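You operate a simulated robot arm through the tools that you are given. There is no shell and no other tool. Be economical: measure what you need, move in short steps, check, and stop when the job is done.

You are at the controls of a simulated two-armed robot. One attempt, no reset.

## Task
Put the grease cartridge on the top of the brown bench away on the top of the stock stand. Fetch the orange hose elbow and set it on the top of the grey bench. Take the blue-handled basket and leave it on the top of the red bench. Put the green jug in the steel bowl on the top of the black bench. Push the flap of grey machine three shut. The order is free. Set down upright: grease cartridge, green jug.

Only the result counts: the job must be done as asked and must still hold three seconds after the hand-in. Knocking over, shifting, dropping, spilling or breaking anything else fails it.

## Robot
Two 6-joint arms with two-finger parallel grippers on one trunk, on a base that drives. Base frame: it is fixed to the floor where the robot stands at the start and does not move with it; the origin is under the middle of the robot, x ahead of it, y to its left, z up; the surface under the hand at the start is at about z = 85.4. Units: cm, rad, N and s.
The left shoulder is at the start at [6, 18.7, 112.2], the right one opposite. With the tool pointing down near the work surface each hand reaches from about 26 to 62 cm from the robot's upright axis, wherever it stands, measured 20 degrees to its own side. Places, roughly: blue-handled basket (18x17x16 cm) [-160, 190, 60]; flap of grey machine three [-950, -290, 60]; grease cartridge (6x6x17 cm) [50, 10, 90]; green jug [-375, 250, 100]; orange hose elbow (8x3x6 cm) [40, 50, 90]; steel bowl (26x25x10 cm) [-370, 250, 90]; top of the grey bench [60, 180, 80]; top of the red bench [-210, -110, 80]; top of the stock stand [-210, 10, 50]. Payload 1.57 kg a hand.
The tool frame of a hand sits at the grasp point between the pads (the TCP): z along the fingers, y along the line on which they close. The tips reach 3 cm beyond it. Largest opening 11 cm; finger width 2.4, thickness 1.2; the body of the gripper, 4.8 by 11.2 cm, starts 7.8 cm behind the TCP.
Orientation is that of the tool frame in the base frame, as [roll, pitch, yaw] about the fixed x, y, z axes, in that order (R = Rz(yaw) Ry(pitch) Rx(roll)). With the fingers straight down and closing along the base's y, the tool's x points along the base's -x, its y along +y and its z along -z.

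## Interface
- The arms move only by the tool servo_tool. It takes "left_increments", "right_increments" or both (then of equal length, played together; a hand with none holds still); each is a list of rows, each a list of 7 numbers: the shift along the base's x, y, z in units of 150 mm (1.0 is 150 mm), then the turn, a rotation vector about the base's x, y, z in units of 60 degrees (1.0 is 60 degrees), then the closure, from 0 (fully open) to 1 (shut). In form: [[tx, ty, tz, ax, ay, az, jaw], ...]. A call has 1 to 12 rows; each row is the pose to reach, as a shift and turn from the pose commanded when the call began. A call with a number of a shift or a turn outside -1 to 1 is refused whole. A row lasts 0.2 s, in which the tool goes at most 5 cm and 0.15 rad; a call with a longer step from one row to the next is refused whole, and so is a gripper value outside its range. Where a pose cannot be reached the arm comes as near as it can. A force on the tool above 40 N (or 10 N above the force at the start of the call, whichever is more), or a blocked arm, ends the call early, and 0.2 s more pass. Each finger travels about 15.3 cm/s and halts on what it meets, pressing with about 38 N; the grip force reading is that of the motor and also rises with nothing between the fingers. The clock runs only during rows and for 0.2 s after the last one: add rows that repeat a pose to give the fingers time. It gives the time, the measured TCP pose, the force on the tool (base axes), the opening and the grip force at its end, in the units of the frame above (readings bear some noise), with the torque about the TCP (base axes, N m) and any sound that the robot's microphone picked up.
- Cameras (640 x 400 px; columns grow to the right, rows downward): "scene" is now at [-0.44, 3.7, 167.07]; the picture's right is [0.50, -0.86, 0.00], its down [-0.70, -0.41, -0.59] and it looks along [0.51, 0.30, -0.81] (base axes); focal length 281 px, centre (320, 200). "left" rides on the left gripper at [7, -1.6, -14.1] in its tool frame; the picture's right is [0.23, 0.97, 0.00], its down [-0.86, 0.20, -0.48] and it looks along [-0.47, 0.11, 0.88] (tool axes); focal length 222 px, centre (320, 200). "right" rides on the right gripper at [7, 1.6, -14.1] in its tool frame; the picture's right is [-0.23, 0.97, 0.00], its down [-0.86, -0.20, -0.48] and it looks along [-0.47, -0.11, 0.88] (tool axes); focal length 222 px, centre (320, 200). There is no depth. A picture from a camera that has moved, and an enlarged one, comes with that camera's place and axes in the base frame and with its lens. The place of the scene camera against the robot may be out by one fixed shift of up to 1.8 cm in any direction.
- snapshot(camera): a new picture of that camera. No time passes.
- slide_trunk(by): slides the trunk up (or, below 0, down) by that many cm; the arms and the scene camera ride with it, the base frame stays. It gives what a move gives, with no picture.
- drive_base(legs): drives the robot by 1 to 6 legs, each [ahead, left, turn to the left] in cm, cm and rad, along the robot's own axes; the way and the turn of a leg run together, so that a leg with both is an arc; at most 150 cm and 3.142 rad a leg. The arms and the cameras ride along, it lands a little off, and it stops where it bumps. It gives what a move gives.
- head_to(pan, tilt): turns the head with the scene camera to pan (to the left, within 1.501 rad either way) and tilt (down, from -0.506 to 1.204), counted from straight ahead of the robot. It gives what a move gives.
- zoom(camera, box): a new picture of the part [left, top, right, bottom] of that camera's present view, enlarged. No time passes.
- hand_in(): hands the job in; it is judged then, once.

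Work in short steps. Places have to be worked out from the pictures, the camera data and where the tool is seen: move nearer, look again, correct. Check each grasp and each placing, and mend what went wrong. You have 165 turns and 118 pictures in all, those below and enlarged ones among them. Open the grippers and draw the arms clear of the work before you hand the job in, unless the task says otherwise; then end with one line.

The tools are called after "Emit:" as name(argument=value, ...) on one line, values as JSON. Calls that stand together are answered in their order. servo_tool: Moves the arms, as the interface text tells. Its arguments: {"type":"object","properties":{"left_increments":{"type":"array","items":{"type":"array","items":{"type":"number"}}},"right_increments":{"type":"array","items":{"type":"array","items":{"type":"number"}}}},"required":[]} The other tools are called the same way: slide_trunk (by) slides the trunk up or down; drive_base (legs) drives the base; head_to (pan, tilt) turns the head that bears the scene camera; snapshot (camera) takes a picture; zoom (camera, box) takes an enlarged picture of a part of a camera's view; hand_in () hands the job in.

At the start:

```text
time_s: 0.0
left_tool_pos: [25.22, 35.81, 108.5]
left_orientation: [3.141, -0.002, -3.14]
left_wrist_force: [0.5, 0.1, -0.2]
left_wrist_torque: [0.04, 0.0, 0.01]
left_grip_width: 10.98
left_gripper_force: 0.0
right_tool_pos: [27.84, 4.55, 115.87]
right_orientation: [3.141, 0.0, -3.14]
right_wrist_force: [0.3, 0.3, -0.6]
right_wrist_torque: [0.0, 0.02, -0.01]
right_grip_width: 10.99
right_gripper_force: 0.1
trunk travel left (down, up): [-75.0, 24.0]
robot x, y, heading: [-0.1, 0.31, -0.0]
head pan, tilt: [0.529, 0.939]
```

scene: 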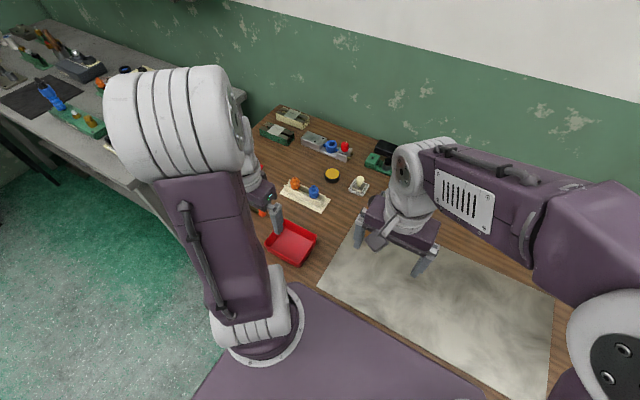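
right: 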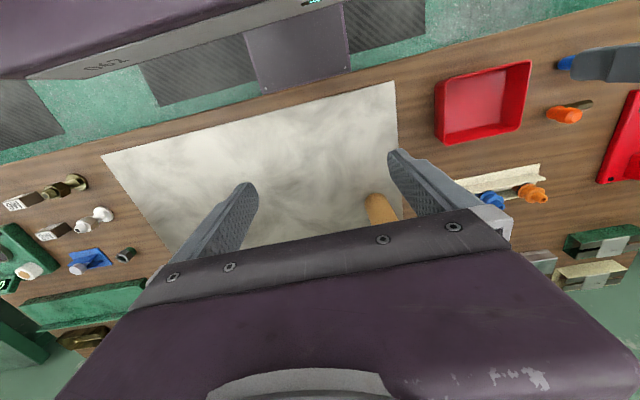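
left: 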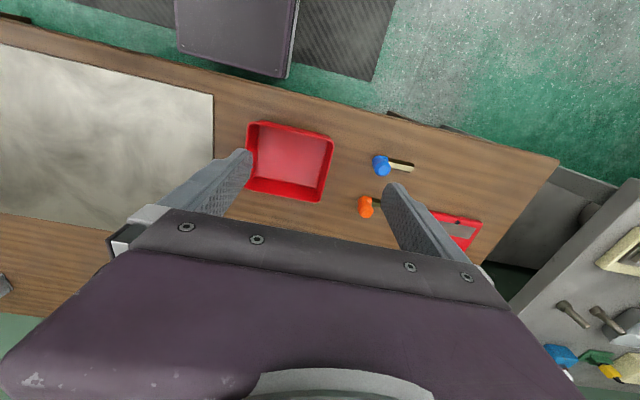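

I'll start by looking closer at the bench items near the elbow and the cartridge.

Emit:
zoom(camera="left", box=[230, 110, 490, 270])

Emit:
zoom(camera="right", box=[240, 80, 560, 280])

Emit:
head_to(pan=0.2, tilt=0.75)

Emit:
snapshot(camera="scene")

```text
2.46 times, centred on (360, 190) of left
camera zoom: at [18.11, 34.11, 122.68], right [-0.23, 0.97, 0.0], down [0.86, 0.2, 0.48], along [0.47, 0.11, -0.88], focal length 547 px, centre (222, 225)
```

zoom: 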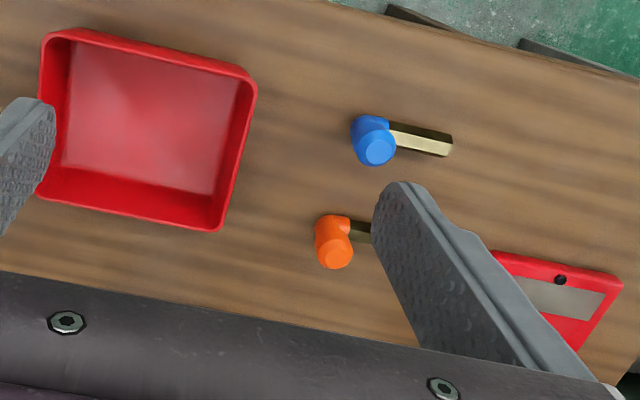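

```text
2.00 times, centred on (400, 180) of right
camera zoom: at [20.8, 6.09, 129.83], right [0.23, 0.97, 0.0], down [0.86, -0.2, 0.48], along [0.47, -0.11, -0.88], focal length 444 px, centre (160, 240)
```

zoom: 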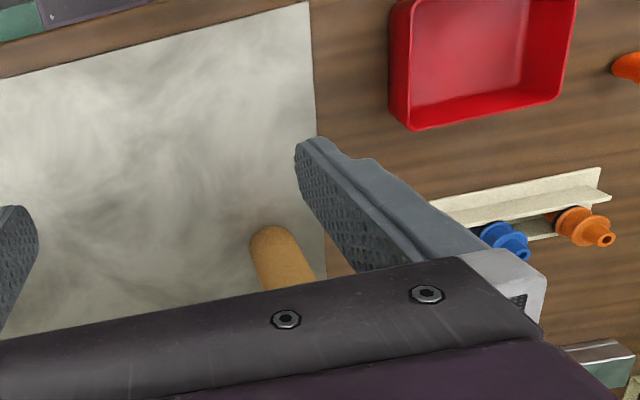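

```text
time_s: 0.8
left_tool_pos: [25.12, 35.77, 108.57]
left_orientation: [-3.14, 0.001, -3.141]
left_wrist_force: [-0.7, 0.3, 0.5]
left_wrist_torque: [-0.02, 0.0, 0.01]
left_grip_width: 11.02
left_gripper_force: 0.0
right_tool_pos: [27.62, 4.46, 115.7]
right_orientation: [-3.141, 0.0, -3.141]
right_wrist_force: [0.1, -0.2, 0.0]
right_wrist_torque: [-0.04, 0.0, 0.0]
right_grip_width: 11.03
right_gripper_force: 0.1
trunk travel left (down, up): [-75.0, 24.0]
robot x, y, heading: [-0.4, 0.41, -0.001]
head pan, tilt: [0.201, 0.75]
```

```text
112 pictures are left
camera scene: at [1.33, 1.66, 168.54], right [0.2, -0.98, 0.0], down [-0.67, -0.14, -0.73], along [0.72, 0.15, -0.68], focal length 281 px, centre (320, 200)
```

scene: 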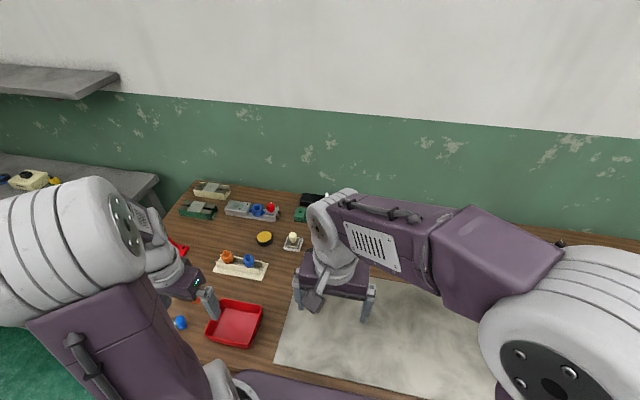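

The orange elbow (vertical orange head, dark leg toward +y) appears near [35, 47] and the tan cartridge near [49, 13]. I'll move both hands above them, turning the left hand so that it closes across the elbow's leg.

Emit:
servo_tool(left_increments=[[0.08, 0.09, 0, 0, 0, -0.125, 0], [0.16, 0.18, 0, 0, 0, -0.25, 0], [0.25, 0.27, 0, 0, 0, -0.375, 0], [0.33, 0.35, 0, 0, 0, -0.5, 0], [0.41, 0.44, 0, 0, 0, -0.625, 0], [0.5, 0.53, 0, 0, 0, -0.75, 0], [0.58, 0.62, 0, 0, 0, -0.875, 0], [0.66, 0.71, 0, 0, 0, -1, 0]], right_increments=[[0.1, 0.07, 0.03, 0, 0, 0, 0], [0.2, 0.14, 0.06, 0, 0, 0, 0], [0.3, 0.21, 0.1, 0, 0, 0, 0], [0.4, 0.28, 0.1, 0, 0, 0, 0], [0.5, 0.35, 0.1, 0, 0, 0, 0], [0.6, 0.42, 0.1, 0, 0, 0, 0], [0.7, 0.5, 0.1, 0, 0, 0, 0], [0.78, 0.57, 0.1, 0, 0, 0, 0]])

Emit:
snapshot(camera="left")

Emit:
snapshot(camera="right")

```text
time_s: 2.6
left_tool_pos: [35.14, 46.6, 108.51]
left_orientation: [-3.139, 0.001, 2.092]
left_wrist_force: [-0.6, 0.0, 0.3]
left_wrist_torque: [-0.03, 0.0, 0.01]
left_grip_width: 11.01
left_gripper_force: 0.1
right_tool_pos: [39.57, 13.14, 117.12]
right_orientation: [-3.139, -0.002, 3.141]
right_wrist_force: [-0.2, 0.6, -0.4]
right_wrist_torque: [-0.01, -0.01, -0.03]
right_grip_width: 11.01
right_gripper_force: 0.0
trunk travel left (down, up): [-75.0, 24.0]
robot x, y, heading: [0.29, -0.07, -0.003]
head pan, tilt: [0.201, 0.75]
```

```text
111 pictures are left
camera left: at [30.19, 51.75, 122.68], right [0.73, 0.68, 0.0], down [0.6, -0.64, 0.48], along [0.33, -0.35, -0.88], focal length 222 px, centre (320, 200)
```

left: 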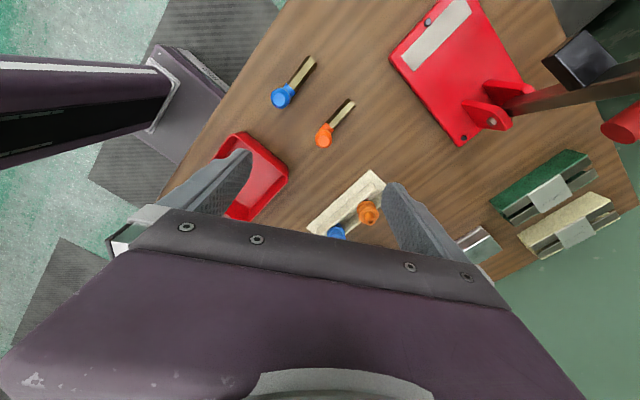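

```text
110 pictures are left
camera right: at [32.64, 14.75, 131.31], right [0.23, 0.97, 0.0], down [0.86, -0.2, 0.48], along [0.46, -0.11, -0.88], focal length 222 px, centre (320, 200)
```

right: 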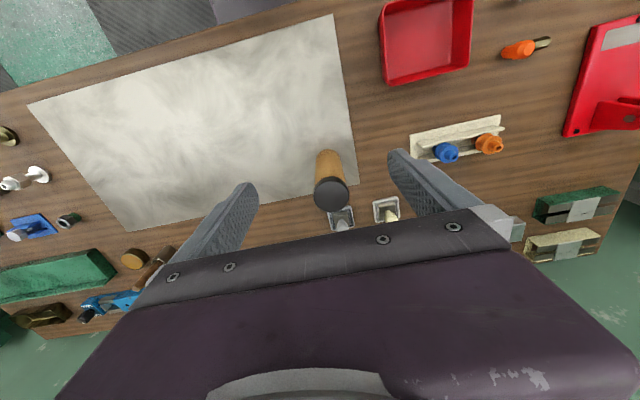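

Cartridge is upright at about [47, 13], with the elbow's head near [35.5, 46.5] and its leg along +y. I'll align both hands and descend partway.

Emit:
servo_tool(left_increments=[[0, 0.02, 0, 0, 0, -0.13, 0], [0.01, 0.04, 0, 0, 0, -0.26, 0], [0.02, 0.06, -0.1, 0, 0, -0.39, 0], [0.03, 0.06, -0.3, 0, 0, -0.5, 0], [0.03, 0.06, -0.5, 0, 0, -0.5, 0], [0.03, 0.06, -0.67, 0, 0, -0.5, 0], [0.03, 0.06, -0.67, 0, 0, -0.5, 0]], right_increments=[[0.13, 0, 0, 0, 0, 0, 0], [0.26, 0, 0, 0, 0, 0, 0], [0.38, 0, 0, 0, 0, 0, 0], [0.5, 0, 0, 0, 0, 0, 0], [0.5, 0, -0.2, 0, 0, 0, 0], [0.5, 0, -0.4, 0, 0, 0, 0], [0.5, 0, -0.6, 0, 0, 0, 0]])

Emit:
snapshot(camera="left")

Emit:
snapshot(camera="right")

```text
time_s: 4.2
left_tool_pos: [35.4, 47.4, 98.47]
left_orientation: [3.141, 0.0, 1.57]
left_wrist_force: [0.7, -0.4, 0.3]
left_wrist_torque: [0.02, 0.01, 0.0]
left_grip_width: 10.97
left_gripper_force: 0.1
right_tool_pos: [47.09, 13.04, 108.18]
right_orientation: [-3.14, 0.0, 3.142]
right_wrist_force: [1.0, 0.3, 0.3]
right_wrist_torque: [-0.01, 0.0, 0.04]
right_grip_width: 10.99
right_gripper_force: 0.1
right hand out of reach, approached as far as the arm can: row 4
trunk travel left (down, up): [-75.0, 24.0]
robot x, y, heading: [0.06, 0.16, 0.001]
head pan, tilt: [0.201, 0.75]
```

```text
109 pictures are left
camera left: at [33.82, 54.29, 112.62], right [0.97, 0.23, 0.0], down [0.2, -0.86, 0.48], along [0.11, -0.47, -0.88], focal length 222 px, centre (320, 200)
```

left: 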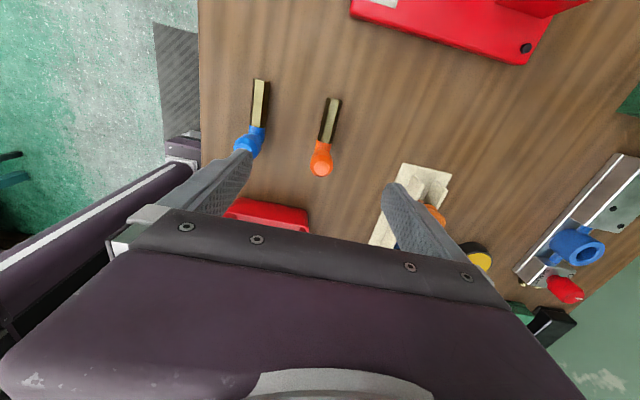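

```text
108 pictures are left
camera right: at [40.04, 14.67, 122.31], right [0.23, 0.97, 0.0], down [0.85, -0.2, 0.48], along [0.47, -0.11, -0.88], focal length 222 px, centre (320, 200)
```

right: 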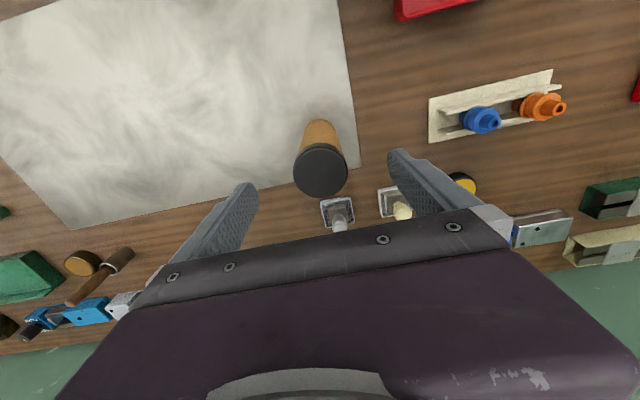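

Both hands are aligned to within half a centimetre. I'll descend to the grasp heights and close.

Emit:
servo_tool(left_increments=[[0.02, 0, -0.2, 0, 0, 0, 0], [0.02, 0, -0.4, 0, 0, 0, 0], [0.02, 0, -0.52, 0, 0, 0, 0], [0.02, 0, -0.61, 0, 0, 0, 0], [0.02, 0, -0.61, 0, 0, 0, 0.4], [0.02, 0, -0.61, 0, 0, 0, 0.8], [0.02, 0, -0.61, 0, 0, 0, 1], [0.02, 0, -0.61, 0, 0, 0, 1], [0.02, 0, -0.61, 0, 0, 0, 1]], right_increments=[[0.02, 0, -0.2, 0, 0, 0, 0], [0.02, 0, -0.4, 0, 0, 0, 0], [0.02, 0, -0.6, 0, 0, 0, 0], [0.02, 0, -0.73, 0, 0, 0, 0], [0.02, 0, -0.73, 0, 0, 0, 0.3], [0.02, 0, -0.73, 0, 0, 0, 0.6], [0.02, 0, -0.73, 0, 0, 0, 1], [0.02, 0, -0.73, 0, 0, 0, 1], [0.02, 0, -0.73, 0, 0, 0, 1]])

Emit:
snapshot(camera="left")

Emit:
snapshot(camera="right")

```text
time_s: 5.2
left_tool_pos: [36.05, 47.31, 89.92]
left_orientation: [3.139, -0.004, 1.57]
left_wrist_force: [-0.3, 0.5, -0.3]
left_wrist_torque: [0.02, 0.02, -0.01]
left_grip_width: 6.54
left_gripper_force: 0.0
right_tool_pos: [47.21, 12.94, 97.49]
right_orientation: [-3.141, -0.001, 3.141]
right_wrist_force: [-0.4, -0.2, -0.5]
right_wrist_torque: [0.01, 0.01, -0.01]
right_grip_width: 7.7
right_gripper_force: 0.5
trunk travel left (down, up): [-75.0, 24.0]
robot x, y, heading: [-0.23, 0.37, 0.0]
head pan, tilt: [0.201, 0.75]
stopped in row 5 (left hand): the force on the tool passed its limit at 47 N (the readings are from after the stop); the commanded pose is now the measured one
```

```text
107 pictures are left
camera left: at [34.28, 54.24, 104.04], right [0.97, 0.23, 0.0], down [0.2, -0.86, 0.48], along [0.11, -0.46, -0.88], focal length 222 px, centre (320, 200)
```

left: 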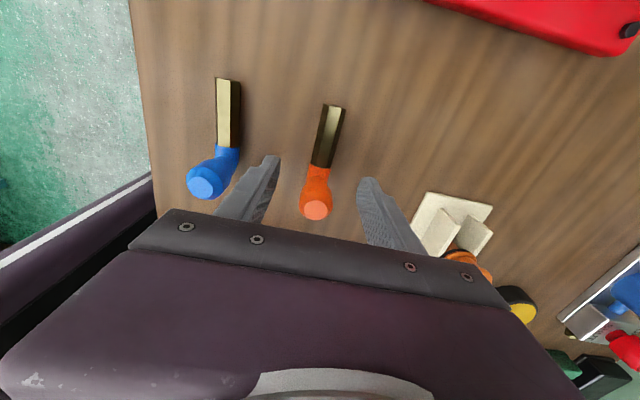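

```text
106 pictures are left
camera right: at [40.28, 14.53, 111.62], right [0.23, 0.97, 0.0], down [0.86, -0.2, 0.48], along [0.47, -0.11, -0.88], focal length 222 px, centre (320, 200)
```

right: 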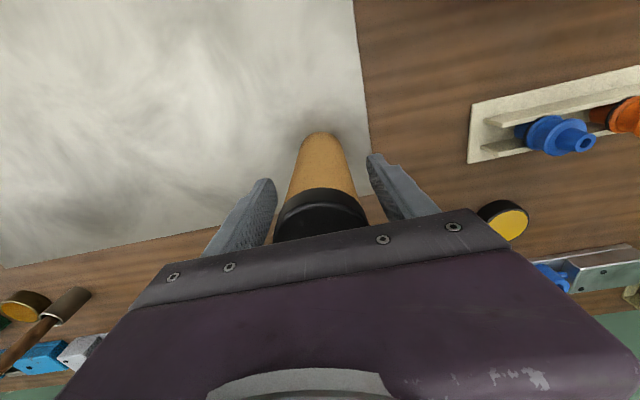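

The left tips touched the bench at z≈90, with the elbow between the fingers. I'll raise the left slightly and close both.

Emit:
servo_tool(left_increments=[[0, 0, 0.03, 0, 0, 0, 0.5], [0, 0, 0.03, 0, 0, 0, 0.7], [0, 0, 0.03, 0, 0, 0, 0.9], [0, 0, 0.03, 0, 0, 0, 1], [0, 0, 0.03, 0, 0, 0, 1]], right_increments=[[0, 0, 0, 0, 0, 0, 0.4], [0, 0, 0, 0, 0, 0, 0.6], [0, 0, 0, 0, 0, 0, 0.8], [0, 0, 0, 0, 0, 0, 1], [0, 0, 0, 0, 0, 0, 1]])

```text
time_s: 6.4
left_tool_pos: [35.97, 47.47, 90.25]
left_orientation: [3.14, -0.001, 1.571]
left_wrist_force: [-0.2, 0.1, -0.3]
left_wrist_torque: [0.02, 0.03, 0.04]
left_grip_width: 2.38
left_gripper_force: 35.9
right_tool_pos: [47.28, 13.06, 97.5]
right_orientation: [-3.14, -0.003, 3.141]
right_wrist_force: [-0.8, -0.8, 0.0]
right_wrist_torque: [-0.04, 0.11, 0.04]
right_grip_width: 5.27
right_gripper_force: 38.5
trunk travel left (down, up): [-75.0, 24.0]
robot x, y, heading: [0.13, -0.07, -0.004]
head pan, tilt: [0.201, 0.75]
```

Both are gripped (2.4 cm and 5.3 cm). I'll lift both.

Emit:
servo_tool(left_increments=[[0, 0, 0.2, 0, 0, 0, 1], [0, 0, 0.4, 0, 0, 0, 1], [0, 0, 0.6, 0, 0, 0, 1], [0, 0, 0.8, 0, 0, 0, 1], [0, 0, 1, 0, 0, 0, 1]], right_increments=[[0, 0, 0.2, 0, 0, 0, 1], [0, 0, 0.4, 0, 0, 0, 1], [0, 0, 0.6, 0, 0, 0, 1], [0, 0, 0.8, 0, 0, 0, 1], [0, 0, 1, 0, 0, 0, 1]])

Emit:
snapshot(camera="left")

Emit:
head_to(pan=1.5, tilt=0.55)

Emit:
snapshot(camera="scene")

```text
time_s: 7.6
left_tool_pos: [36.0, 47.43, 105.33]
left_orientation: [3.141, -0.002, 1.571]
left_wrist_force: [-0.3, 0.0, -0.9]
left_wrist_torque: [-0.01, 0.03, 0.01]
left_grip_width: 2.37
left_gripper_force: 36.3
right_tool_pos: [47.2, 12.97, 112.47]
right_orientation: [3.141, -0.002, 3.14]
right_wrist_force: [0.1, -0.5, -4.2]
right_wrist_torque: [-0.03, 0.03, 0.03]
right_grip_width: 5.27
right_gripper_force: 38.4
trunk travel left (down, up): [-75.0, 24.0]
robot x, y, heading: [-0.16, 0.16, 0.001]
head pan, tilt: [0.201, 0.75]
```

```text
105 pictures are left
camera left: at [34.35, 54.29, 119.44], right [0.97, 0.23, 0.0], down [0.2, -0.86, 0.48], along [0.11, -0.46, -0.88], focal length 222 px, centre (320, 200)
```

left: 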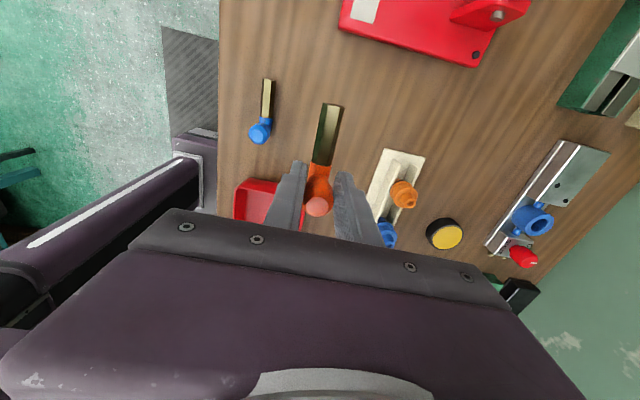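

```text
time_s: 9.1
left_tool_pos: [36.05, 47.45, 105.24]
left_orientation: [3.138, -0.001, 1.571]
left_wrist_force: [-0.4, -0.4, 0.0]
left_wrist_torque: [-0.01, 0.01, 0.03]
left_grip_width: 2.36
left_gripper_force: 36.1
right_tool_pos: [47.34, 12.97, 112.39]
right_orientation: [-3.141, -0.003, -3.14]
right_wrist_force: [-1.1, 0.7, -4.2]
right_wrist_torque: [0.02, 0.07, 0.01]
right_grip_width: 5.26
right_gripper_force: 38.0
trunk travel left (down, up): [-75.0, 24.0]
robot x, y, heading: [-0.13, 0.08, 0.006]
head pan, tilt: [1.499, 0.55]
```

```text
104 pictures are left
camera scene: at [-6.03, 9.01, 170.28], right [1.0, -0.07, 0.0], down [-0.04, -0.52, -0.85], along [0.06, 0.85, -0.52], focal length 281 px, centre (320, 200)
```

scene: 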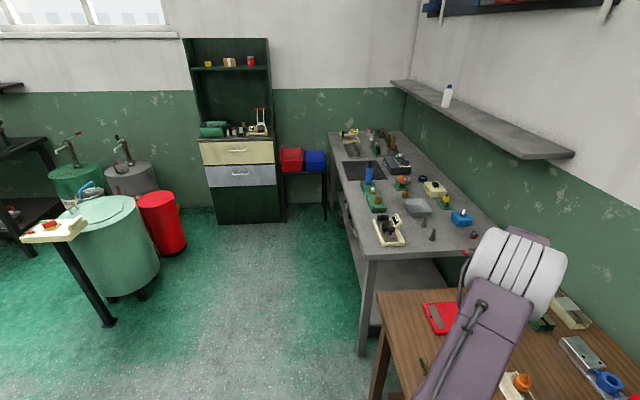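

Both are lifted. The grey bench spans x≈20–80, y≈99–270, so I'll raise the trunk, back off a bit and drive left alongside it.

Emit:
slide_trunk(by=10)

Emit:
drive_base(legs=[[-18, 0, 0], [0, 85, 0]])

Emit:
head_to(pan=0.7, tilt=0.8)

Emit:
snapshot(camera="scene")

Emit:
snapshot(camera="left")

```text
time_s: 10.4
left_tool_pos: [36.07, 47.45, 115.17]
left_orientation: [3.14, -0.001, 1.57]
left_wrist_force: [-0.3, 0.1, -1.4]
left_wrist_torque: [-0.01, 0.0, 0.03]
left_grip_width: 2.37
left_gripper_force: 36.0
right_tool_pos: [47.27, 12.96, 122.36]
right_orientation: [-3.14, -0.003, -3.14]
right_wrist_force: [-0.5, 0.1, -5.4]
right_wrist_torque: [-0.01, 0.06, 0.03]
right_grip_width: 5.28
right_gripper_force: 38.6
trunk travel left (down, up): [-85.0, 14.0]
robot x, y, heading: [0.07, 0.21, 0.002]
head pan, tilt: [1.499, 0.55]
```

```text
time_s: 16.1
left_tool_pos: [17.96, 133.3, 115.27]
left_orientation: [3.14, -0.004, 1.57]
left_wrist_force: [-0.7, -0.3, -0.8]
left_wrist_torque: [-0.01, 0.02, -0.04]
left_grip_width: 2.33
left_gripper_force: 35.5
right_tool_pos: [29.14, 98.74, 122.4]
right_orientation: [3.141, -0.002, -3.141]
right_wrist_force: [-1.3, -0.1, -4.6]
right_wrist_torque: [-0.03, 0.01, 0.0]
right_grip_width: 5.27
right_gripper_force: 37.8
trunk travel left (down, up): [-85.0, 14.0]
robot x, y, heading: [-18.29, 85.91, 0.001]
head pan, tilt: [1.499, 0.55]
```

```text
time_s: 17.2
left_tool_pos: [17.89, 133.32, 115.1]
left_orientation: [3.139, -0.002, 1.57]
left_wrist_force: [-0.6, -0.1, -0.4]
left_wrist_torque: [-0.01, 0.01, 0.0]
left_grip_width: 2.32
left_gripper_force: 35.7
right_tool_pos: [29.11, 98.79, 122.39]
right_orientation: [-3.141, -0.002, 3.141]
right_wrist_force: [0.2, -0.1, -4.0]
right_wrist_torque: [0.02, -0.01, 0.01]
right_grip_width: 5.28
right_gripper_force: 38.2
trunk travel left (down, up): [-85.0, 14.0]
robot x, y, heading: [-17.96, 86.01, -0.0]
head pan, tilt: [0.7, 0.799]
```

```text
103 pictures are left
camera scene: at [-18.7, 91.09, 178.15], right [0.64, -0.76, 0.0], down [-0.55, -0.46, -0.7], along [0.53, 0.45, -0.72], focal length 281 px, centre (320, 200)
```

scene: 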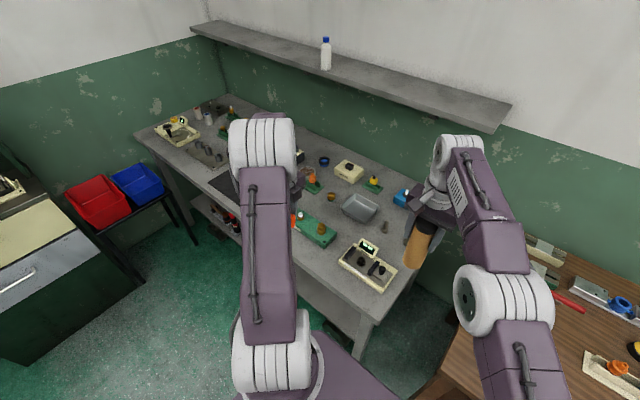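

```text
102 pictures are left
camera left: at [16.23, 140.18, 129.37], right [0.97, 0.23, 0.0], down [0.2, -0.86, 0.48], along [0.11, -0.46, -0.88], focal length 222 px, centre (320, 200)
```

left: 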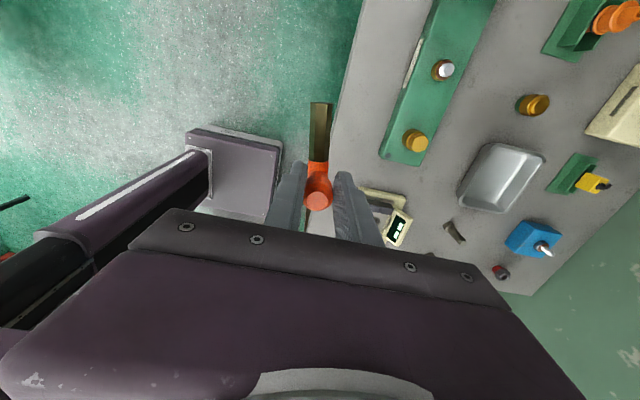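

There's a free strip on the grey bench between its front edge and the green box (x≈22–32, y≈128–155). I'll drive 21 cm left, then swing the left hand over it while drawing the right hand away.

Emit:
drive_base(legs=[[0, 21, 0]])

Emit:
servo_tool(right_increments=[[0, -0.2, 0, 0, 0, 0, 1], [-0.1, -0.4, 0, 0, 0, 0, 1], [-0.2, -0.6, 0, 0, 0, 0, 1], [-0.3, -0.8, 0, 0, 0, 0, 1], [-0.4, -1, 0, 0, 0, 0, 1], [-0.4, -1, 0, 0, 0, 0, 1]], left_increments=[[0.12, -0.18, 0, 0, 0, 0, 1], [0.24, -0.36, 0, 0, 0, 0, 1], [0.36, -0.54, 0, 0, 0, 0, 1], [0.48, -0.72, 0, 0, 0, 0, 1], [0.6, -0.9, -0.1, 0, 0, 0, 1], [0.6, -0.9, -0.3, 0, 0, 0, 1]])

Emit:
snapshot(camera="left")

```text
time_s: 18.9
left_tool_pos: [18.15, 153.95, 115.3]
left_orientation: [3.14, -0.005, 1.567]
left_wrist_force: [-0.6, 0.0, -0.5]
left_wrist_torque: [0.01, -0.03, 0.02]
left_grip_width: 2.33
left_gripper_force: 36.0
right_tool_pos: [29.25, 119.42, 122.43]
right_orientation: [3.141, -0.002, 3.138]
right_wrist_force: [-0.2, -1.0, -3.6]
right_wrist_torque: [0.06, 0.03, -0.01]
right_grip_width: 5.32
right_gripper_force: 38.0
trunk travel left (down, up): [-85.0, 14.0]
robot x, y, heading: [-17.96, 106.58, -0.001]
head pan, tilt: [0.7, 0.799]
```

```text
time_s: 20.3
left_tool_pos: [27.13, 140.93, 110.7]
left_orientation: [3.14, -0.002, 1.569]
left_wrist_force: [0.7, 0.3, -0.7]
left_wrist_torque: [-0.07, 0.0, 0.02]
left_grip_width: 2.32
left_gripper_force: 36.0
right_tool_pos: [23.19, 104.79, 122.44]
right_orientation: [-3.14, -0.003, 3.137]
right_wrist_force: [-0.4, 0.0, -4.3]
right_wrist_torque: [-0.03, 0.05, -0.02]
right_grip_width: 5.28
right_gripper_force: 37.8
trunk travel left (down, up): [-85.0, 14.0]
robot x, y, heading: [-18.46, 107.22, -0.001]
head pan, tilt: [0.7, 0.799]
```

```text
101 pictures are left
camera left: at [25.43, 147.79, 124.81], right [0.97, 0.22, 0.0], down [0.2, -0.86, 0.48], along [0.11, -0.47, -0.88], focal length 222 px, centre (320, 200)
```

left: 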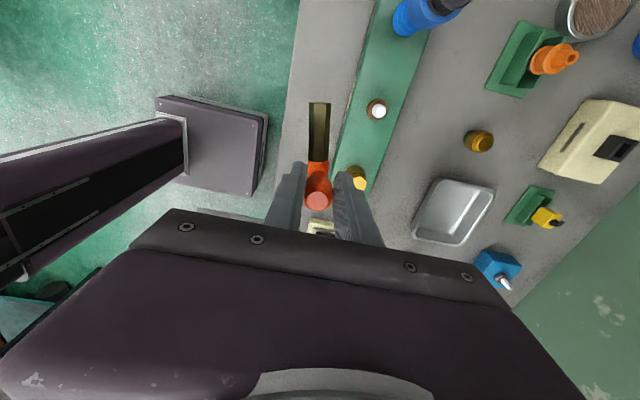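

The strip spans x≈20.3–30.5 here, so I'll shift to x≈25.3 and descend 14 cm, then look.

Emit:
servo_tool(left_increments=[[-0.12, 0, -0.1, 0, 0, 0, 1], [-0.12, 0, -0.3, 0, 0, 0, 1], [-0.12, 0, -0.5, 0, 0, 0, 1], [-0.12, 0, -0.7, 0, 0, 0, 1], [-0.12, 0, -0.93, 0, 0, 0, 1], [-0.12, 0, -0.93, 0, 0, 0, 1]])

Emit:
snapshot(camera="left")

```text
time_s: 21.7
left_tool_pos: [25.26, 140.82, 96.71]
left_orientation: [3.14, -0.001, 1.568]
left_wrist_force: [0.6, -0.2, -1.1]
left_wrist_torque: [-0.03, 0.0, 0.01]
left_grip_width: 2.33
left_gripper_force: 35.8
right_tool_pos: [23.18, 104.7, 122.36]
right_orientation: [-3.141, -0.002, 3.136]
right_wrist_force: [0.5, 0.0, -5.1]
right_wrist_torque: [0.0, 0.05, 0.0]
right_grip_width: 5.27
right_gripper_force: 38.3
trunk travel left (down, up): [-85.0, 14.0]
robot x, y, heading: [-18.42, 107.02, -0.007]
head pan, tilt: [0.7, 0.799]
```

```text
100 pictures are left
camera left: at [23.6, 147.6, 110.93], right [0.97, 0.22, 0.0], down [0.2, -0.86, 0.48], along [0.11, -0.46, -0.88], focal length 222 px, centre (320, 200)
```

left: 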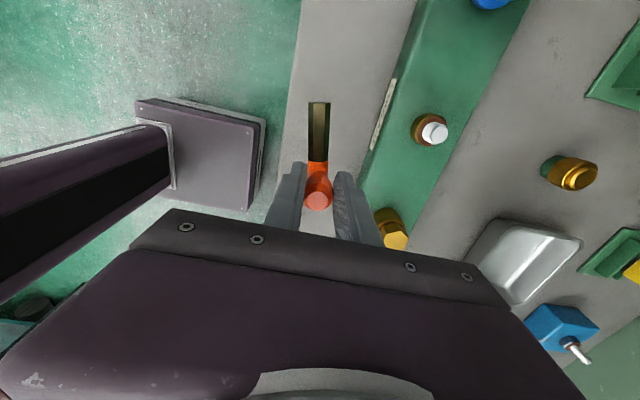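

I'll descend in 1 cm steps until contact.

Emit:
servo_tool(left_increments=[[0, 0, -0.1, 0, 0, 0, 1], [0, 0, -0.2, 0, 0, 0, 1], [0, 0, -0.3, 0, 0, 0, 1], [0, 0, -0.36, 0, 0, 0, 1], [0, 0, -0.41, 0, 0, 0, 1], [0, 0, -0.46, 0, 0, 0, 1], [0, 0, -0.5, 0, 0, 0, 1], [0, 0, -0.54, 0, 0, 0, 1], [0, 0, -0.58, 0, 0, 0, 1], [0, 0, -0.62, 0, 0, 0, 1], [0, 0, -0.66, 0, 0, 0, 1], [0, 0, -0.7, 0, 0, 0, 1]])

```text
time_s: 23.1
left_tool_pos: [25.0, 140.6, 90.45]
left_orientation: [3.135, -0.005, 1.569]
left_wrist_force: [-10.0, -3.2, 31.4]
left_wrist_torque: [-0.75, 0.38, -0.16]
left_grip_width: 2.34
left_gripper_force: 35.9
right_tool_pos: [22.67, 104.53, 122.63]
right_orientation: [3.141, 0.002, 3.137]
right_wrist_force: [0.9, -0.4, -4.5]
right_wrist_torque: [-0.01, 0.04, 0.0]
right_grip_width: 5.27
right_gripper_force: 37.5
trunk travel left (down, up): [-85.0, 14.0]
robot x, y, heading: [-18.29, 106.93, -0.001]
head pan, tilt: [0.7, 0.799]
stopped in row 7 (left hand): the force on the tool passed its limit at 63 N (the readings are from after the stop); the commanded pose is now the measured one
```

Contact is at z≈90.4, consistent with an 85 cm bench top. I'll ease up slightly, then open gently to about 5 cm.

Emit:
servo_tool(left_increments=[[0, 0, 0.01, 0, 0, 0, 1], [0, 0, 0.01, 0, 0, 0, 0.8], [0, 0, 0.01, 0, 0, 0, 0.6], [0, 0, 0.01, 0, 0, 0, 0.55], [0, 0, 0.01, 0, 0, 0, 0.55]])

Emit:
snapshot(camera="left")

```text
time_s: 24.3
left_tool_pos: [25.31, 140.79, 90.25]
left_orientation: [3.138, -0.003, 1.567]
left_wrist_force: [-0.2, -0.4, 0.0]
left_wrist_torque: [-0.02, -0.04, 0.0]
left_grip_width: 4.98
left_gripper_force: 0.1
right_tool_pos: [23.11, 104.63, 122.51]
right_orientation: [-3.14, -0.001, 3.138]
right_wrist_force: [0.7, 1.1, -4.4]
right_wrist_torque: [0.0, 0.05, 0.01]
right_grip_width: 5.31
right_gripper_force: 38.4
trunk travel left (down, up): [-85.0, 14.0]
robot x, y, heading: [-18.15, 106.72, -0.004]
head pan, tilt: [0.7, 0.799]
```

```text
99 pictures are left
camera left: at [23.63, 147.62, 104.41], right [0.97, 0.22, 0.0], down [0.2, -0.86, 0.48], along [0.11, -0.46, -0.88], focal length 222 px, centre (320, 200)
```

left: 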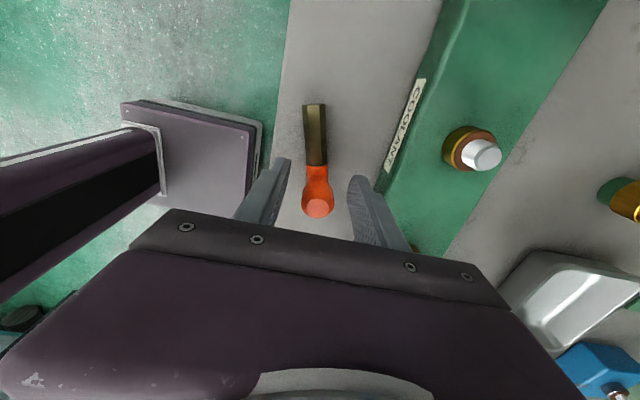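

The elbow stands freely on the bench. I'll lift the left hand straight up, then back off and look towards the stock stand and basket.

Emit:
servo_tool(left_increments=[[0, 0, 0.15, 0, 0, 0, 0.55], [0, 0, 0.4, 0, 0, 0, 0.55], [0, 0, 0.7, 0, 0, 0, 0.55], [0, 0, 1, 0, 0, 0, 0.4]])

Emit:
drive_base(legs=[[-30, 0, 0], [0, 0, 1.57]])

Emit:
head_to(pan=1.2, tilt=0.45)

Emit:
snapshot(camera="scene")

```text
time_s: 25.3
left_tool_pos: [25.15, 140.76, 105.26]
left_orientation: [3.137, -0.004, 1.571]
left_wrist_force: [0.4, -0.3, 0.1]
left_wrist_torque: [0.05, -0.01, 0.0]
left_grip_width: 6.6
left_gripper_force: 0.1
right_tool_pos: [23.04, 104.72, 122.49]
right_orientation: [3.141, 0.0, 3.138]
right_wrist_force: [-0.7, -0.6, -4.1]
right_wrist_torque: [0.01, 0.04, 0.0]
right_grip_width: 5.28
right_gripper_force: 37.8
trunk travel left (down, up): [-85.0, 14.0]
robot x, y, heading: [-18.43, 107.11, -0.006]
head pan, tilt: [0.7, 0.799]
```

```text
time_s: 31.2
left_tool_pos: [-81.62, 150.65, 105.22]
left_orientation: [3.138, -0.003, 3.133]
left_wrist_force: [-0.2, 0.2, -0.6]
left_wrist_torque: [0.0, 0.01, 0.01]
left_grip_width: 6.61
left_gripper_force: 0.0
right_tool_pos: [-45.61, 148.2, 122.43]
right_orientation: [-3.141, -0.002, -1.581]
right_wrist_force: [-0.8, -0.4, -3.8]
right_wrist_torque: [-0.04, 0.0, -0.01]
right_grip_width: 5.27
right_gripper_force: 38.1
trunk travel left (down, up): [-85.0, 14.0]
robot x, y, heading: [-47.79, 107.07, 1.562]
head pan, tilt: [0.7, 0.799]
```

```text
time_s: 32.1
left_tool_pos: [-81.68, 150.68, 105.31]
left_orientation: [3.138, -0.004, 3.133]
left_wrist_force: [-0.6, 0.5, -0.8]
left_wrist_torque: [0.02, -0.01, 0.01]
left_grip_width: 6.58
left_gripper_force: 0.0
right_tool_pos: [-45.57, 148.31, 122.47]
right_orientation: [-3.139, -0.002, -1.579]
right_wrist_force: [0.4, -0.4, -4.3]
right_wrist_torque: [-0.02, 0.0, -0.01]
right_grip_width: 5.3
right_gripper_force: 38.2
trunk travel left (down, up): [-85.0, 14.0]
robot x, y, heading: [-47.96, 106.91, 1.563]
head pan, tilt: [1.201, 0.45]
```

```text
98 pictures are left
camera scene: at [-57.38, 104.5, 181.18], right [0.37, 0.93, 0.0], down [0.4, -0.16, -0.9], along [-0.84, 0.33, -0.44], focal length 281 px, centre (320, 200)
```

scene: 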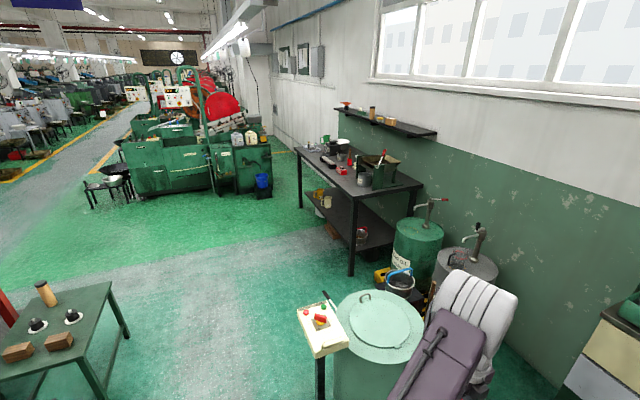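

The stock stand is the green table at left (edge x≈-176, y≈33), and the blue-handled basket stands next to the green drums. I'll back up, turn to face −x, and approach the stand from the +x side.

Emit:
drive_base(legs=[[-50, 0, 0], [0, 0, 1.57], [55, 40, 0]])

Emit:
head_to(pan=0.0, tilt=0.75)

Emit:
snapshot(camera="scene")

```text
time_s: 41.2
left_tool_pos: [-131.52, -1.87, 105.06]
left_orientation: [-3.14, -0.006, -1.611]
left_wrist_force: [-0.4, 0.7, -1.8]
left_wrist_torque: [0.0, -0.06, 0.03]
left_grip_width: 6.59
left_gripper_force: 0.0
right_tool_pos: [-128.03, 34.18, 122.29]
right_orientation: [-3.141, -0.008, -0.044]
right_wrist_force: [-1.6, -0.2, -4.2]
right_wrist_torque: [0.0, -0.1, -0.02]
right_grip_width: 5.31
right_gripper_force: 38.2
trunk travel left (down, up): [-85.0, 14.0]
robot x, y, heading: [-86.38, 29.83, 3.101]
head pan, tilt: [1.201, 0.45]
stopped in leg 3: the robot was blocked; the commanded pose is now the measured one
```

```text
time_s: 42.6
left_tool_pos: [-131.18, -2.18, 105.17]
left_orientation: [3.139, -0.001, -1.614]
left_wrist_force: [0.5, 0.1, 0.1]
left_wrist_torque: [0.0, -0.04, 0.0]
left_grip_width: 6.58
left_gripper_force: 0.0
right_tool_pos: [-127.62, 33.74, 122.43]
right_orientation: [-3.141, -0.002, -0.043]
right_wrist_force: [-0.7, -0.8, -4.8]
right_wrist_torque: [0.0, -0.06, 0.06]
right_grip_width: 5.25
right_gripper_force: 38.0
trunk travel left (down, up): [-85.0, 14.0]
robot x, y, heading: [-85.91, 30.29, 3.098]
head pan, tilt: [0.0, 0.75]
```

```text
97 pictures are left
camera scene: at [-89.62, 30.05, 178.54], right [0.04, 1.0, 0.0], down [0.68, -0.03, -0.73], along [-0.73, 0.03, -0.68], focal length 281 px, centre (320, 200)
```

scene: 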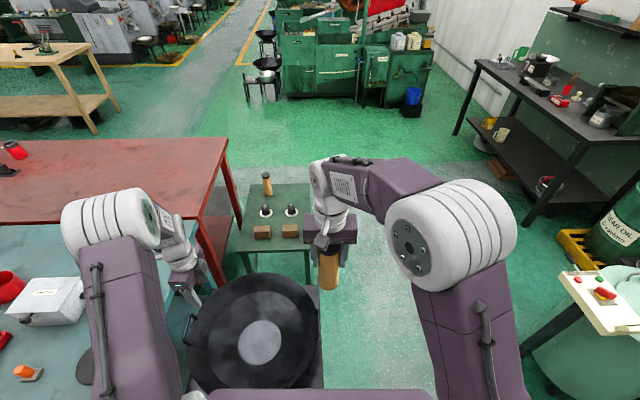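

We bumped something near the black round pan; the stand is at x≈-184…-242, y≈-14…29. Let me zoom on the stand and obstacle.

Emit:
zoom(camera="scene", box=[180, 150, 360, 262])

Emit:
head_to(pan=0.15, tilt=1.2)

Emit:
snapshot(camera="scene")

```text
3.56 times, centred on (270, 206) of scene
camera zoom: at [-89.62, 30.05, 178.54], right [0.04, 1.0, 0.0], down [0.68, -0.03, -0.73], along [-0.73, 0.03, -0.68], focal length 1000 px, centre (498, 179)
```

zoom: 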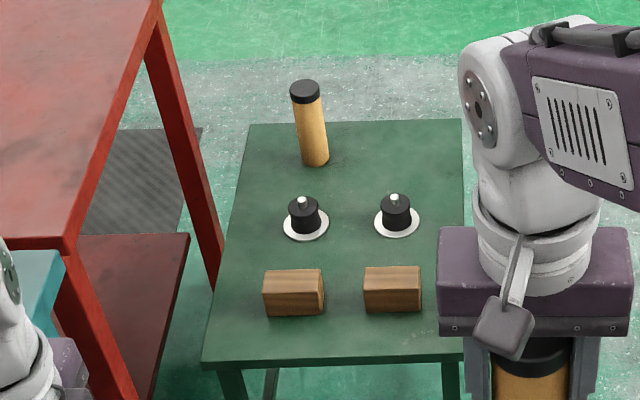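

```text
time_s: 43.5
left_tool_pos: [-130.96, -2.12, 105.28]
left_orientation: [3.138, -0.003, -1.613]
left_wrist_force: [0.4, -0.2, -0.4]
left_wrist_torque: [-0.02, 0.0, -0.04]
left_grip_width: 6.58
left_gripper_force: 0.0
right_tool_pos: [-127.49, 33.91, 122.45]
right_orientation: [-3.141, -0.001, -0.042]
right_wrist_force: [0.3, -0.8, -3.3]
right_wrist_torque: [-0.03, -0.02, 0.01]
right_grip_width: 5.28
right_gripper_force: 37.8
trunk travel left (down, up): [-85.0, 14.0]
robot x, y, heading: [-86.52, 30.12, 3.1]
head pan, tilt: [0.15, 1.201]
```

```text
95 pictures are left
camera scene: at [-86.73, 29.25, 175.38], right [-0.11, 0.99, 0.0], down [0.93, 0.1, -0.36], along [-0.36, -0.04, -0.93], focal length 281 px, centre (320, 200)
```

scene: 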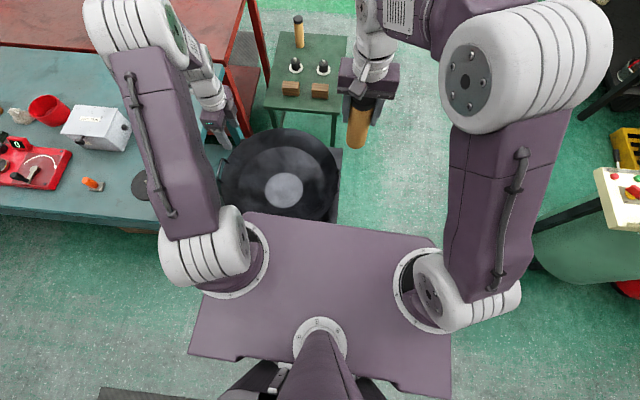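

A black round obstacle (edge at y≈33) blocks the direct path. I'll sidestep to y≈78, drive past it to x≈-214, and turn to face the stand from its +y side.

Emit:
drive_base(legs=[[-4, 0, 0], [0, -48, 0.04], [124, 0, 0], [0, 0, 1.571]])

Emit:
head_to(pan=-0.2, tilt=0.95)

Emit:
snapshot(camera="scene")

```text
time_s: 56.5
left_tool_pos: [-171.11, 34.24, 105.25]
left_orientation: [3.139, -0.004, 0.008]
left_wrist_force: [0.3, -0.4, 0.4]
left_wrist_torque: [-0.03, 0.03, -0.01]
left_grip_width: 6.61
left_gripper_force: 0.0
right_tool_pos: [-207.3, 36.11, 122.45]
right_orientation: [-3.14, -0.001, 1.58]
right_wrist_force: [-0.3, -0.3, -3.4]
right_wrist_torque: [-0.02, -0.02, 0.0]
right_grip_width: 5.26
right_gripper_force: 37.8
trunk travel left (down, up): [-85.0, 14.0]
robot x, y, heading: [-205.95, 77.41, -1.564]
head pan, tilt: [0.15, 1.201]
```

```text
time_s: 57.3
left_tool_pos: [-171.1, 34.18, 105.18]
left_orientation: [3.14, -0.003, 0.008]
left_wrist_force: [0.3, 0.7, 0.2]
left_wrist_torque: [-0.01, -0.02, 0.01]
left_grip_width: 6.59
left_gripper_force: 0.2
right_tool_pos: [-207.24, 36.0, 122.49]
right_orientation: [-3.141, -0.003, 1.58]
right_wrist_force: [0.5, 0.8, -4.8]
right_wrist_torque: [0.03, 0.01, -0.01]
right_grip_width: 5.3
right_gripper_force: 38.1
trunk travel left (down, up): [-85.0, 14.0]
robot x, y, heading: [-205.86, 77.19, -1.561]
head pan, tilt: [-0.201, 0.949]
```

```text
94 pictures are left
camera scene: at [-207.75, 76.16, 176.99], right [-0.98, 0.19, 0.0], down [0.16, 0.8, -0.58], along [-0.11, -0.57, -0.81], focal length 281 px, centre (320, 200)
```

scene: 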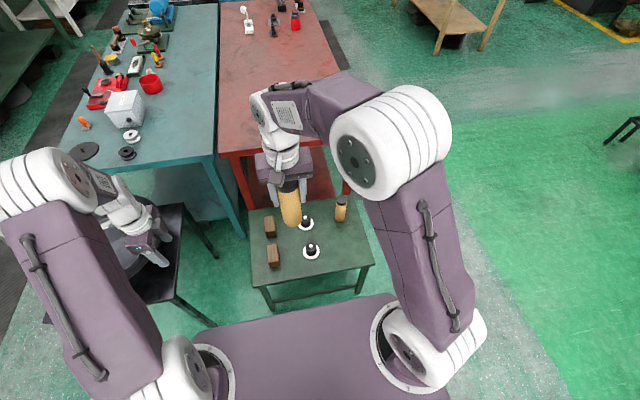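

Stand position is confirmed. I'll tuck the left hand up and back, shift the right hand toward the free far corner, nudge the base, and lower the trunk.

Emit:
servo_tool(left_increments=[[0, 0.2, 0.2, 0, 0, 0, 0.4], [-0.1, 0.4, 0.4, 0, 0, 0, 0.4], [-0.2, 0.6, 0.6, 0, 0, 0, 0.4], [-0.3, 0.7, 0.8, 0, 0, 0, 0.4], [-0.3, 0.7, 1, 0, 0, 0, 0.4]], right_increments=[[-0.2, 0, 0, 0, 0, 0, 1], [-0.4, 0, 0, 0, 0, 0, 1], [-0.6, 0, 0, 0, 0, 0, 1], [-0.8, 0, 0, 0, 0, 0, 1], [-0.95, 0, 0, 0, 0, 0, 1]])

Emit:
drive_base(legs=[[11, -8, 0]])

Emit:
slide_trunk(by=-40)

Emit:
snapshot(camera="scene")

Emit:
snapshot(camera="right")

```text
time_s: 58.5
left_tool_pos: [-175.77, 44.92, 120.3]
left_orientation: [3.137, -0.003, 0.007]
left_wrist_force: [-0.2, 0.3, 0.7]
left_wrist_torque: [0.04, -0.01, 0.0]
left_grip_width: 6.61
left_gripper_force: 0.0
right_tool_pos: [-221.6, 36.12, 122.47]
right_orientation: [3.14, 0.001, 1.579]
right_wrist_force: [0.7, 0.0, -4.2]
right_wrist_torque: [0.02, 0.0, -0.02]
right_grip_width: 5.28
right_gripper_force: 37.9
trunk travel left (down, up): [-85.0, 14.0]
robot x, y, heading: [-205.56, 77.32, -1.56]
head pan, tilt: [-0.201, 0.949]
```

```text
time_s: 59.8
left_tool_pos: [-183.34, 34.04, 120.23]
left_orientation: [3.136, -0.003, 0.01]
left_wrist_force: [-0.4, 0.1, 0.4]
left_wrist_torque: [-0.01, 0.0, 0.01]
left_grip_width: 6.63
left_gripper_force: 0.0
right_tool_pos: [-229.46, 25.27, 122.54]
right_orientation: [-3.14, 0.001, 1.579]
right_wrist_force: [-0.5, -0.4, -3.7]
right_wrist_torque: [0.03, -0.02, -0.02]
right_grip_width: 5.28
right_gripper_force: 38.2
trunk travel left (down, up): [-85.0, 14.0]
robot x, y, heading: [-213.32, 66.21, -1.557]
head pan, tilt: [-0.201, 0.949]
```

```text
time_s: 63.7
left_tool_pos: [-183.59, 33.78, 80.34]
left_orientation: [3.138, -0.004, 0.01]
left_wrist_force: [0.5, 0.1, 0.3]
left_wrist_torque: [-0.01, 0.0, -0.01]
left_grip_width: 6.58
left_gripper_force: 0.0
right_tool_pos: [-229.44, 25.15, 82.6]
right_orientation: [-3.139, -0.003, 1.58]
right_wrist_force: [0.5, 1.1, -3.6]
right_wrist_torque: [0.05, 0.01, 0.0]
right_grip_width: 5.28
right_gripper_force: 37.8
trunk travel left (down, up): [-45.0, 54.0]
robot x, y, heading: [-213.58, 66.85, -1.563]
head pan, tilt: [-0.201, 0.949]
```

```text
93 pictures are left
camera scene: at [-215.73, 65.22, 136.99], right [-0.98, 0.19, 0.0], down [0.16, 0.8, -0.58], along [-0.11, -0.57, -0.81], focal length 281 px, centre (320, 200)
```

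scene: 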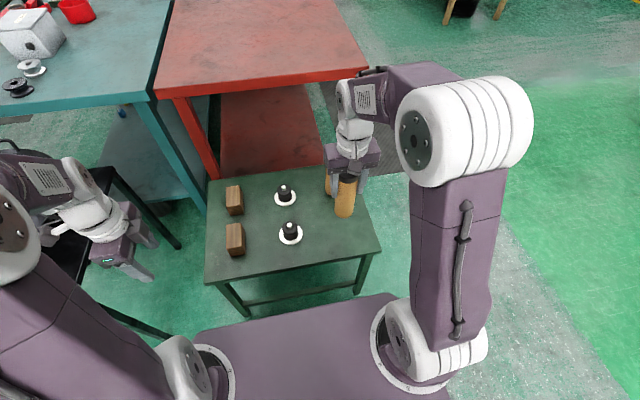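

```text
92 pictures are left
camera right: at [-227.88, 32.05, 96.63], right [0.98, -0.22, 0.0], down [-0.19, -0.86, 0.48], along [-0.11, -0.47, -0.88], focal length 222 px, centre (320, 200)
```

right: 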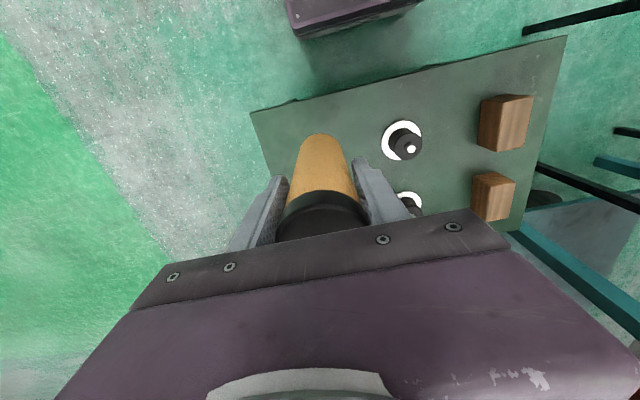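

Alignment checks out; I'll move to (-231, 18.5) and lower most of the way.

Emit:
servo_tool(right_increments=[[-0.05, -0.22, 0, 0, 0, 0, 1], [-0.1, -0.44, 0, 0, 0, 0, 1], [-0.1, -0.44, -0.2, 0, 0, 0, 1], [-0.1, -0.44, -0.4, 0, 0, 0, 1], [-0.1, -0.44, -0.6, 0, 0, 0, 1], [-0.1, -0.44, -0.8, 0, 0, 0, 1], [-0.1, -0.44, -0.8, 0, 0, 0, 1]])

Emit:
snapshot(camera="right")

```text
time_s: 65.3
left_tool_pos: [-183.55, 33.77, 80.36]
left_orientation: [3.137, -0.003, 0.007]
left_wrist_force: [-0.2, 0.6, 0.8]
left_wrist_torque: [-0.05, -0.02, 0.05]
left_grip_width: 6.6
left_gripper_force: 0.1
right_tool_pos: [-230.96, 18.46, 70.57]
right_orientation: [-3.139, -0.001, 1.579]
right_wrist_force: [0.3, 0.0, -4.1]
right_wrist_torque: [0.04, -0.02, 0.0]
right_grip_width: 5.29
right_gripper_force: 37.8
trunk travel left (down, up): [-45.0, 54.0]
robot x, y, heading: [-213.64, 66.36, -1.566]
head pan, tilt: [-0.201, 0.949]
```

```text
91 pictures are left
camera right: at [-229.32, 25.45, 84.64], right [0.98, -0.22, 0.0], down [-0.19, -0.86, 0.48], along [-0.11, -0.47, -0.88], focal length 222 px, centre (320, 200)
```

right: 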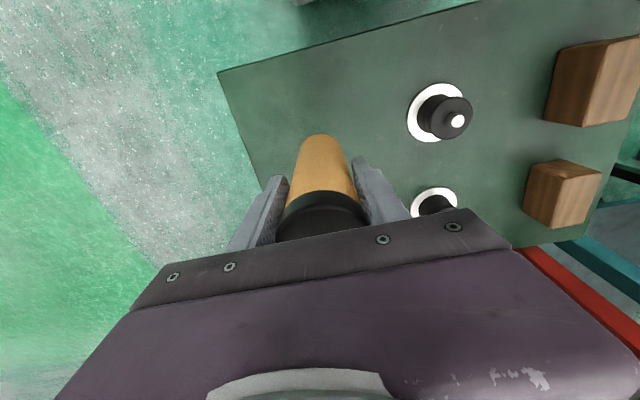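

Bottom is a few cm above the stand with clear space all around. I'll lower in small steps until contact.

Emit:
servo_tool(right_increments=[[0, 0, -0.06, 0, 0, 0, 1], [0, 0, -0.12, 0, 0, 0, 1], [0, 0, -0.18, 0, 0, 0, 1], [0, 0, -0.23, 0, 0, 0, 1], [0, 0, -0.27, 0, 0, 0, 1], [0, 0, -0.31, 0, 0, 0, 1], [0, 0, -0.35, 0, 0, 0, 1], [0, 0, -0.39, 0, 0, 0, 1], [0, 0, -0.43, 0, 0, 0, 1], [0, 0, -0.47, 0, 0, 0, 1], [0, 0, -0.51, 0, 0, 0, 1], [0, 0, -0.55, 0, 0, 0, 1]])

```text
time_s: 67.9
left_tool_pos: [-183.6, 33.89, 80.38]
left_orientation: [3.138, -0.004, 0.009]
left_wrist_force: [0.5, -0.4, -0.5]
left_wrist_torque: [0.02, 0.0, 0.02]
left_grip_width: 6.59
left_gripper_force: 0.0
right_tool_pos: [-230.87, 18.44, 62.16]
right_orientation: [-3.138, -0.001, 1.579]
right_wrist_force: [-1.0, 0.5, -3.3]
right_wrist_torque: [0.04, 0.01, -0.02]
right_grip_width: 5.26
right_gripper_force: 38.0
trunk travel left (down, up): [-45.0, 54.0]
robot x, y, heading: [-213.47, 67.02, -1.56]
head pan, tilt: [-0.201, 0.949]
```

No contact yet with the bottom at about 50. I'll continue down.

Emit:
servo_tool(right_increments=[[0, 0, -0.04, 0, 0, 0, 1], [0, 0, -0.08, 0, 0, 0, 1], [0, 0, -0.12, 0, 0, 0, 1], [0, 0, -0.16, 0, 0, 0, 1], [0, 0, -0.2, 0, 0, 0, 1], [0, 0, -0.24, 0, 0, 0, 1], [0, 0, -0.28, 0, 0, 0, 1], [0, 0, -0.32, 0, 0, 0, 1], [0, 0, -0.36, 0, 0, 0, 1], [0, 0, -0.4, 0, 0, 0, 1]])

```text
time_s: 68.4
left_tool_pos: [-183.43, 34.07, 80.43]
left_orientation: [3.135, -0.001, 0.008]
left_wrist_force: [1.0, 0.1, 0.1]
left_wrist_torque: [0.0, 0.05, -0.04]
left_grip_width: 6.62
left_gripper_force: 0.1
right_tool_pos: [-231.02, 18.3, 61.94]
right_orientation: [-3.137, 0.015, 1.579]
right_wrist_force: [-1.4, 9.1, 30.2]
right_wrist_torque: [-0.01, 0.06, 0.03]
right_grip_width: 5.29
right_gripper_force: 38.3
trunk travel left (down, up): [-45.0, 54.0]
robot x, y, heading: [-213.38, 66.49, -1.566]
head pan, tilt: [-0.201, 0.949]
stopped in row 2 (right hand): the force on the tool passed its limit at 43 N (the readings are from after the stop); the commanded pose is now the measured one
```

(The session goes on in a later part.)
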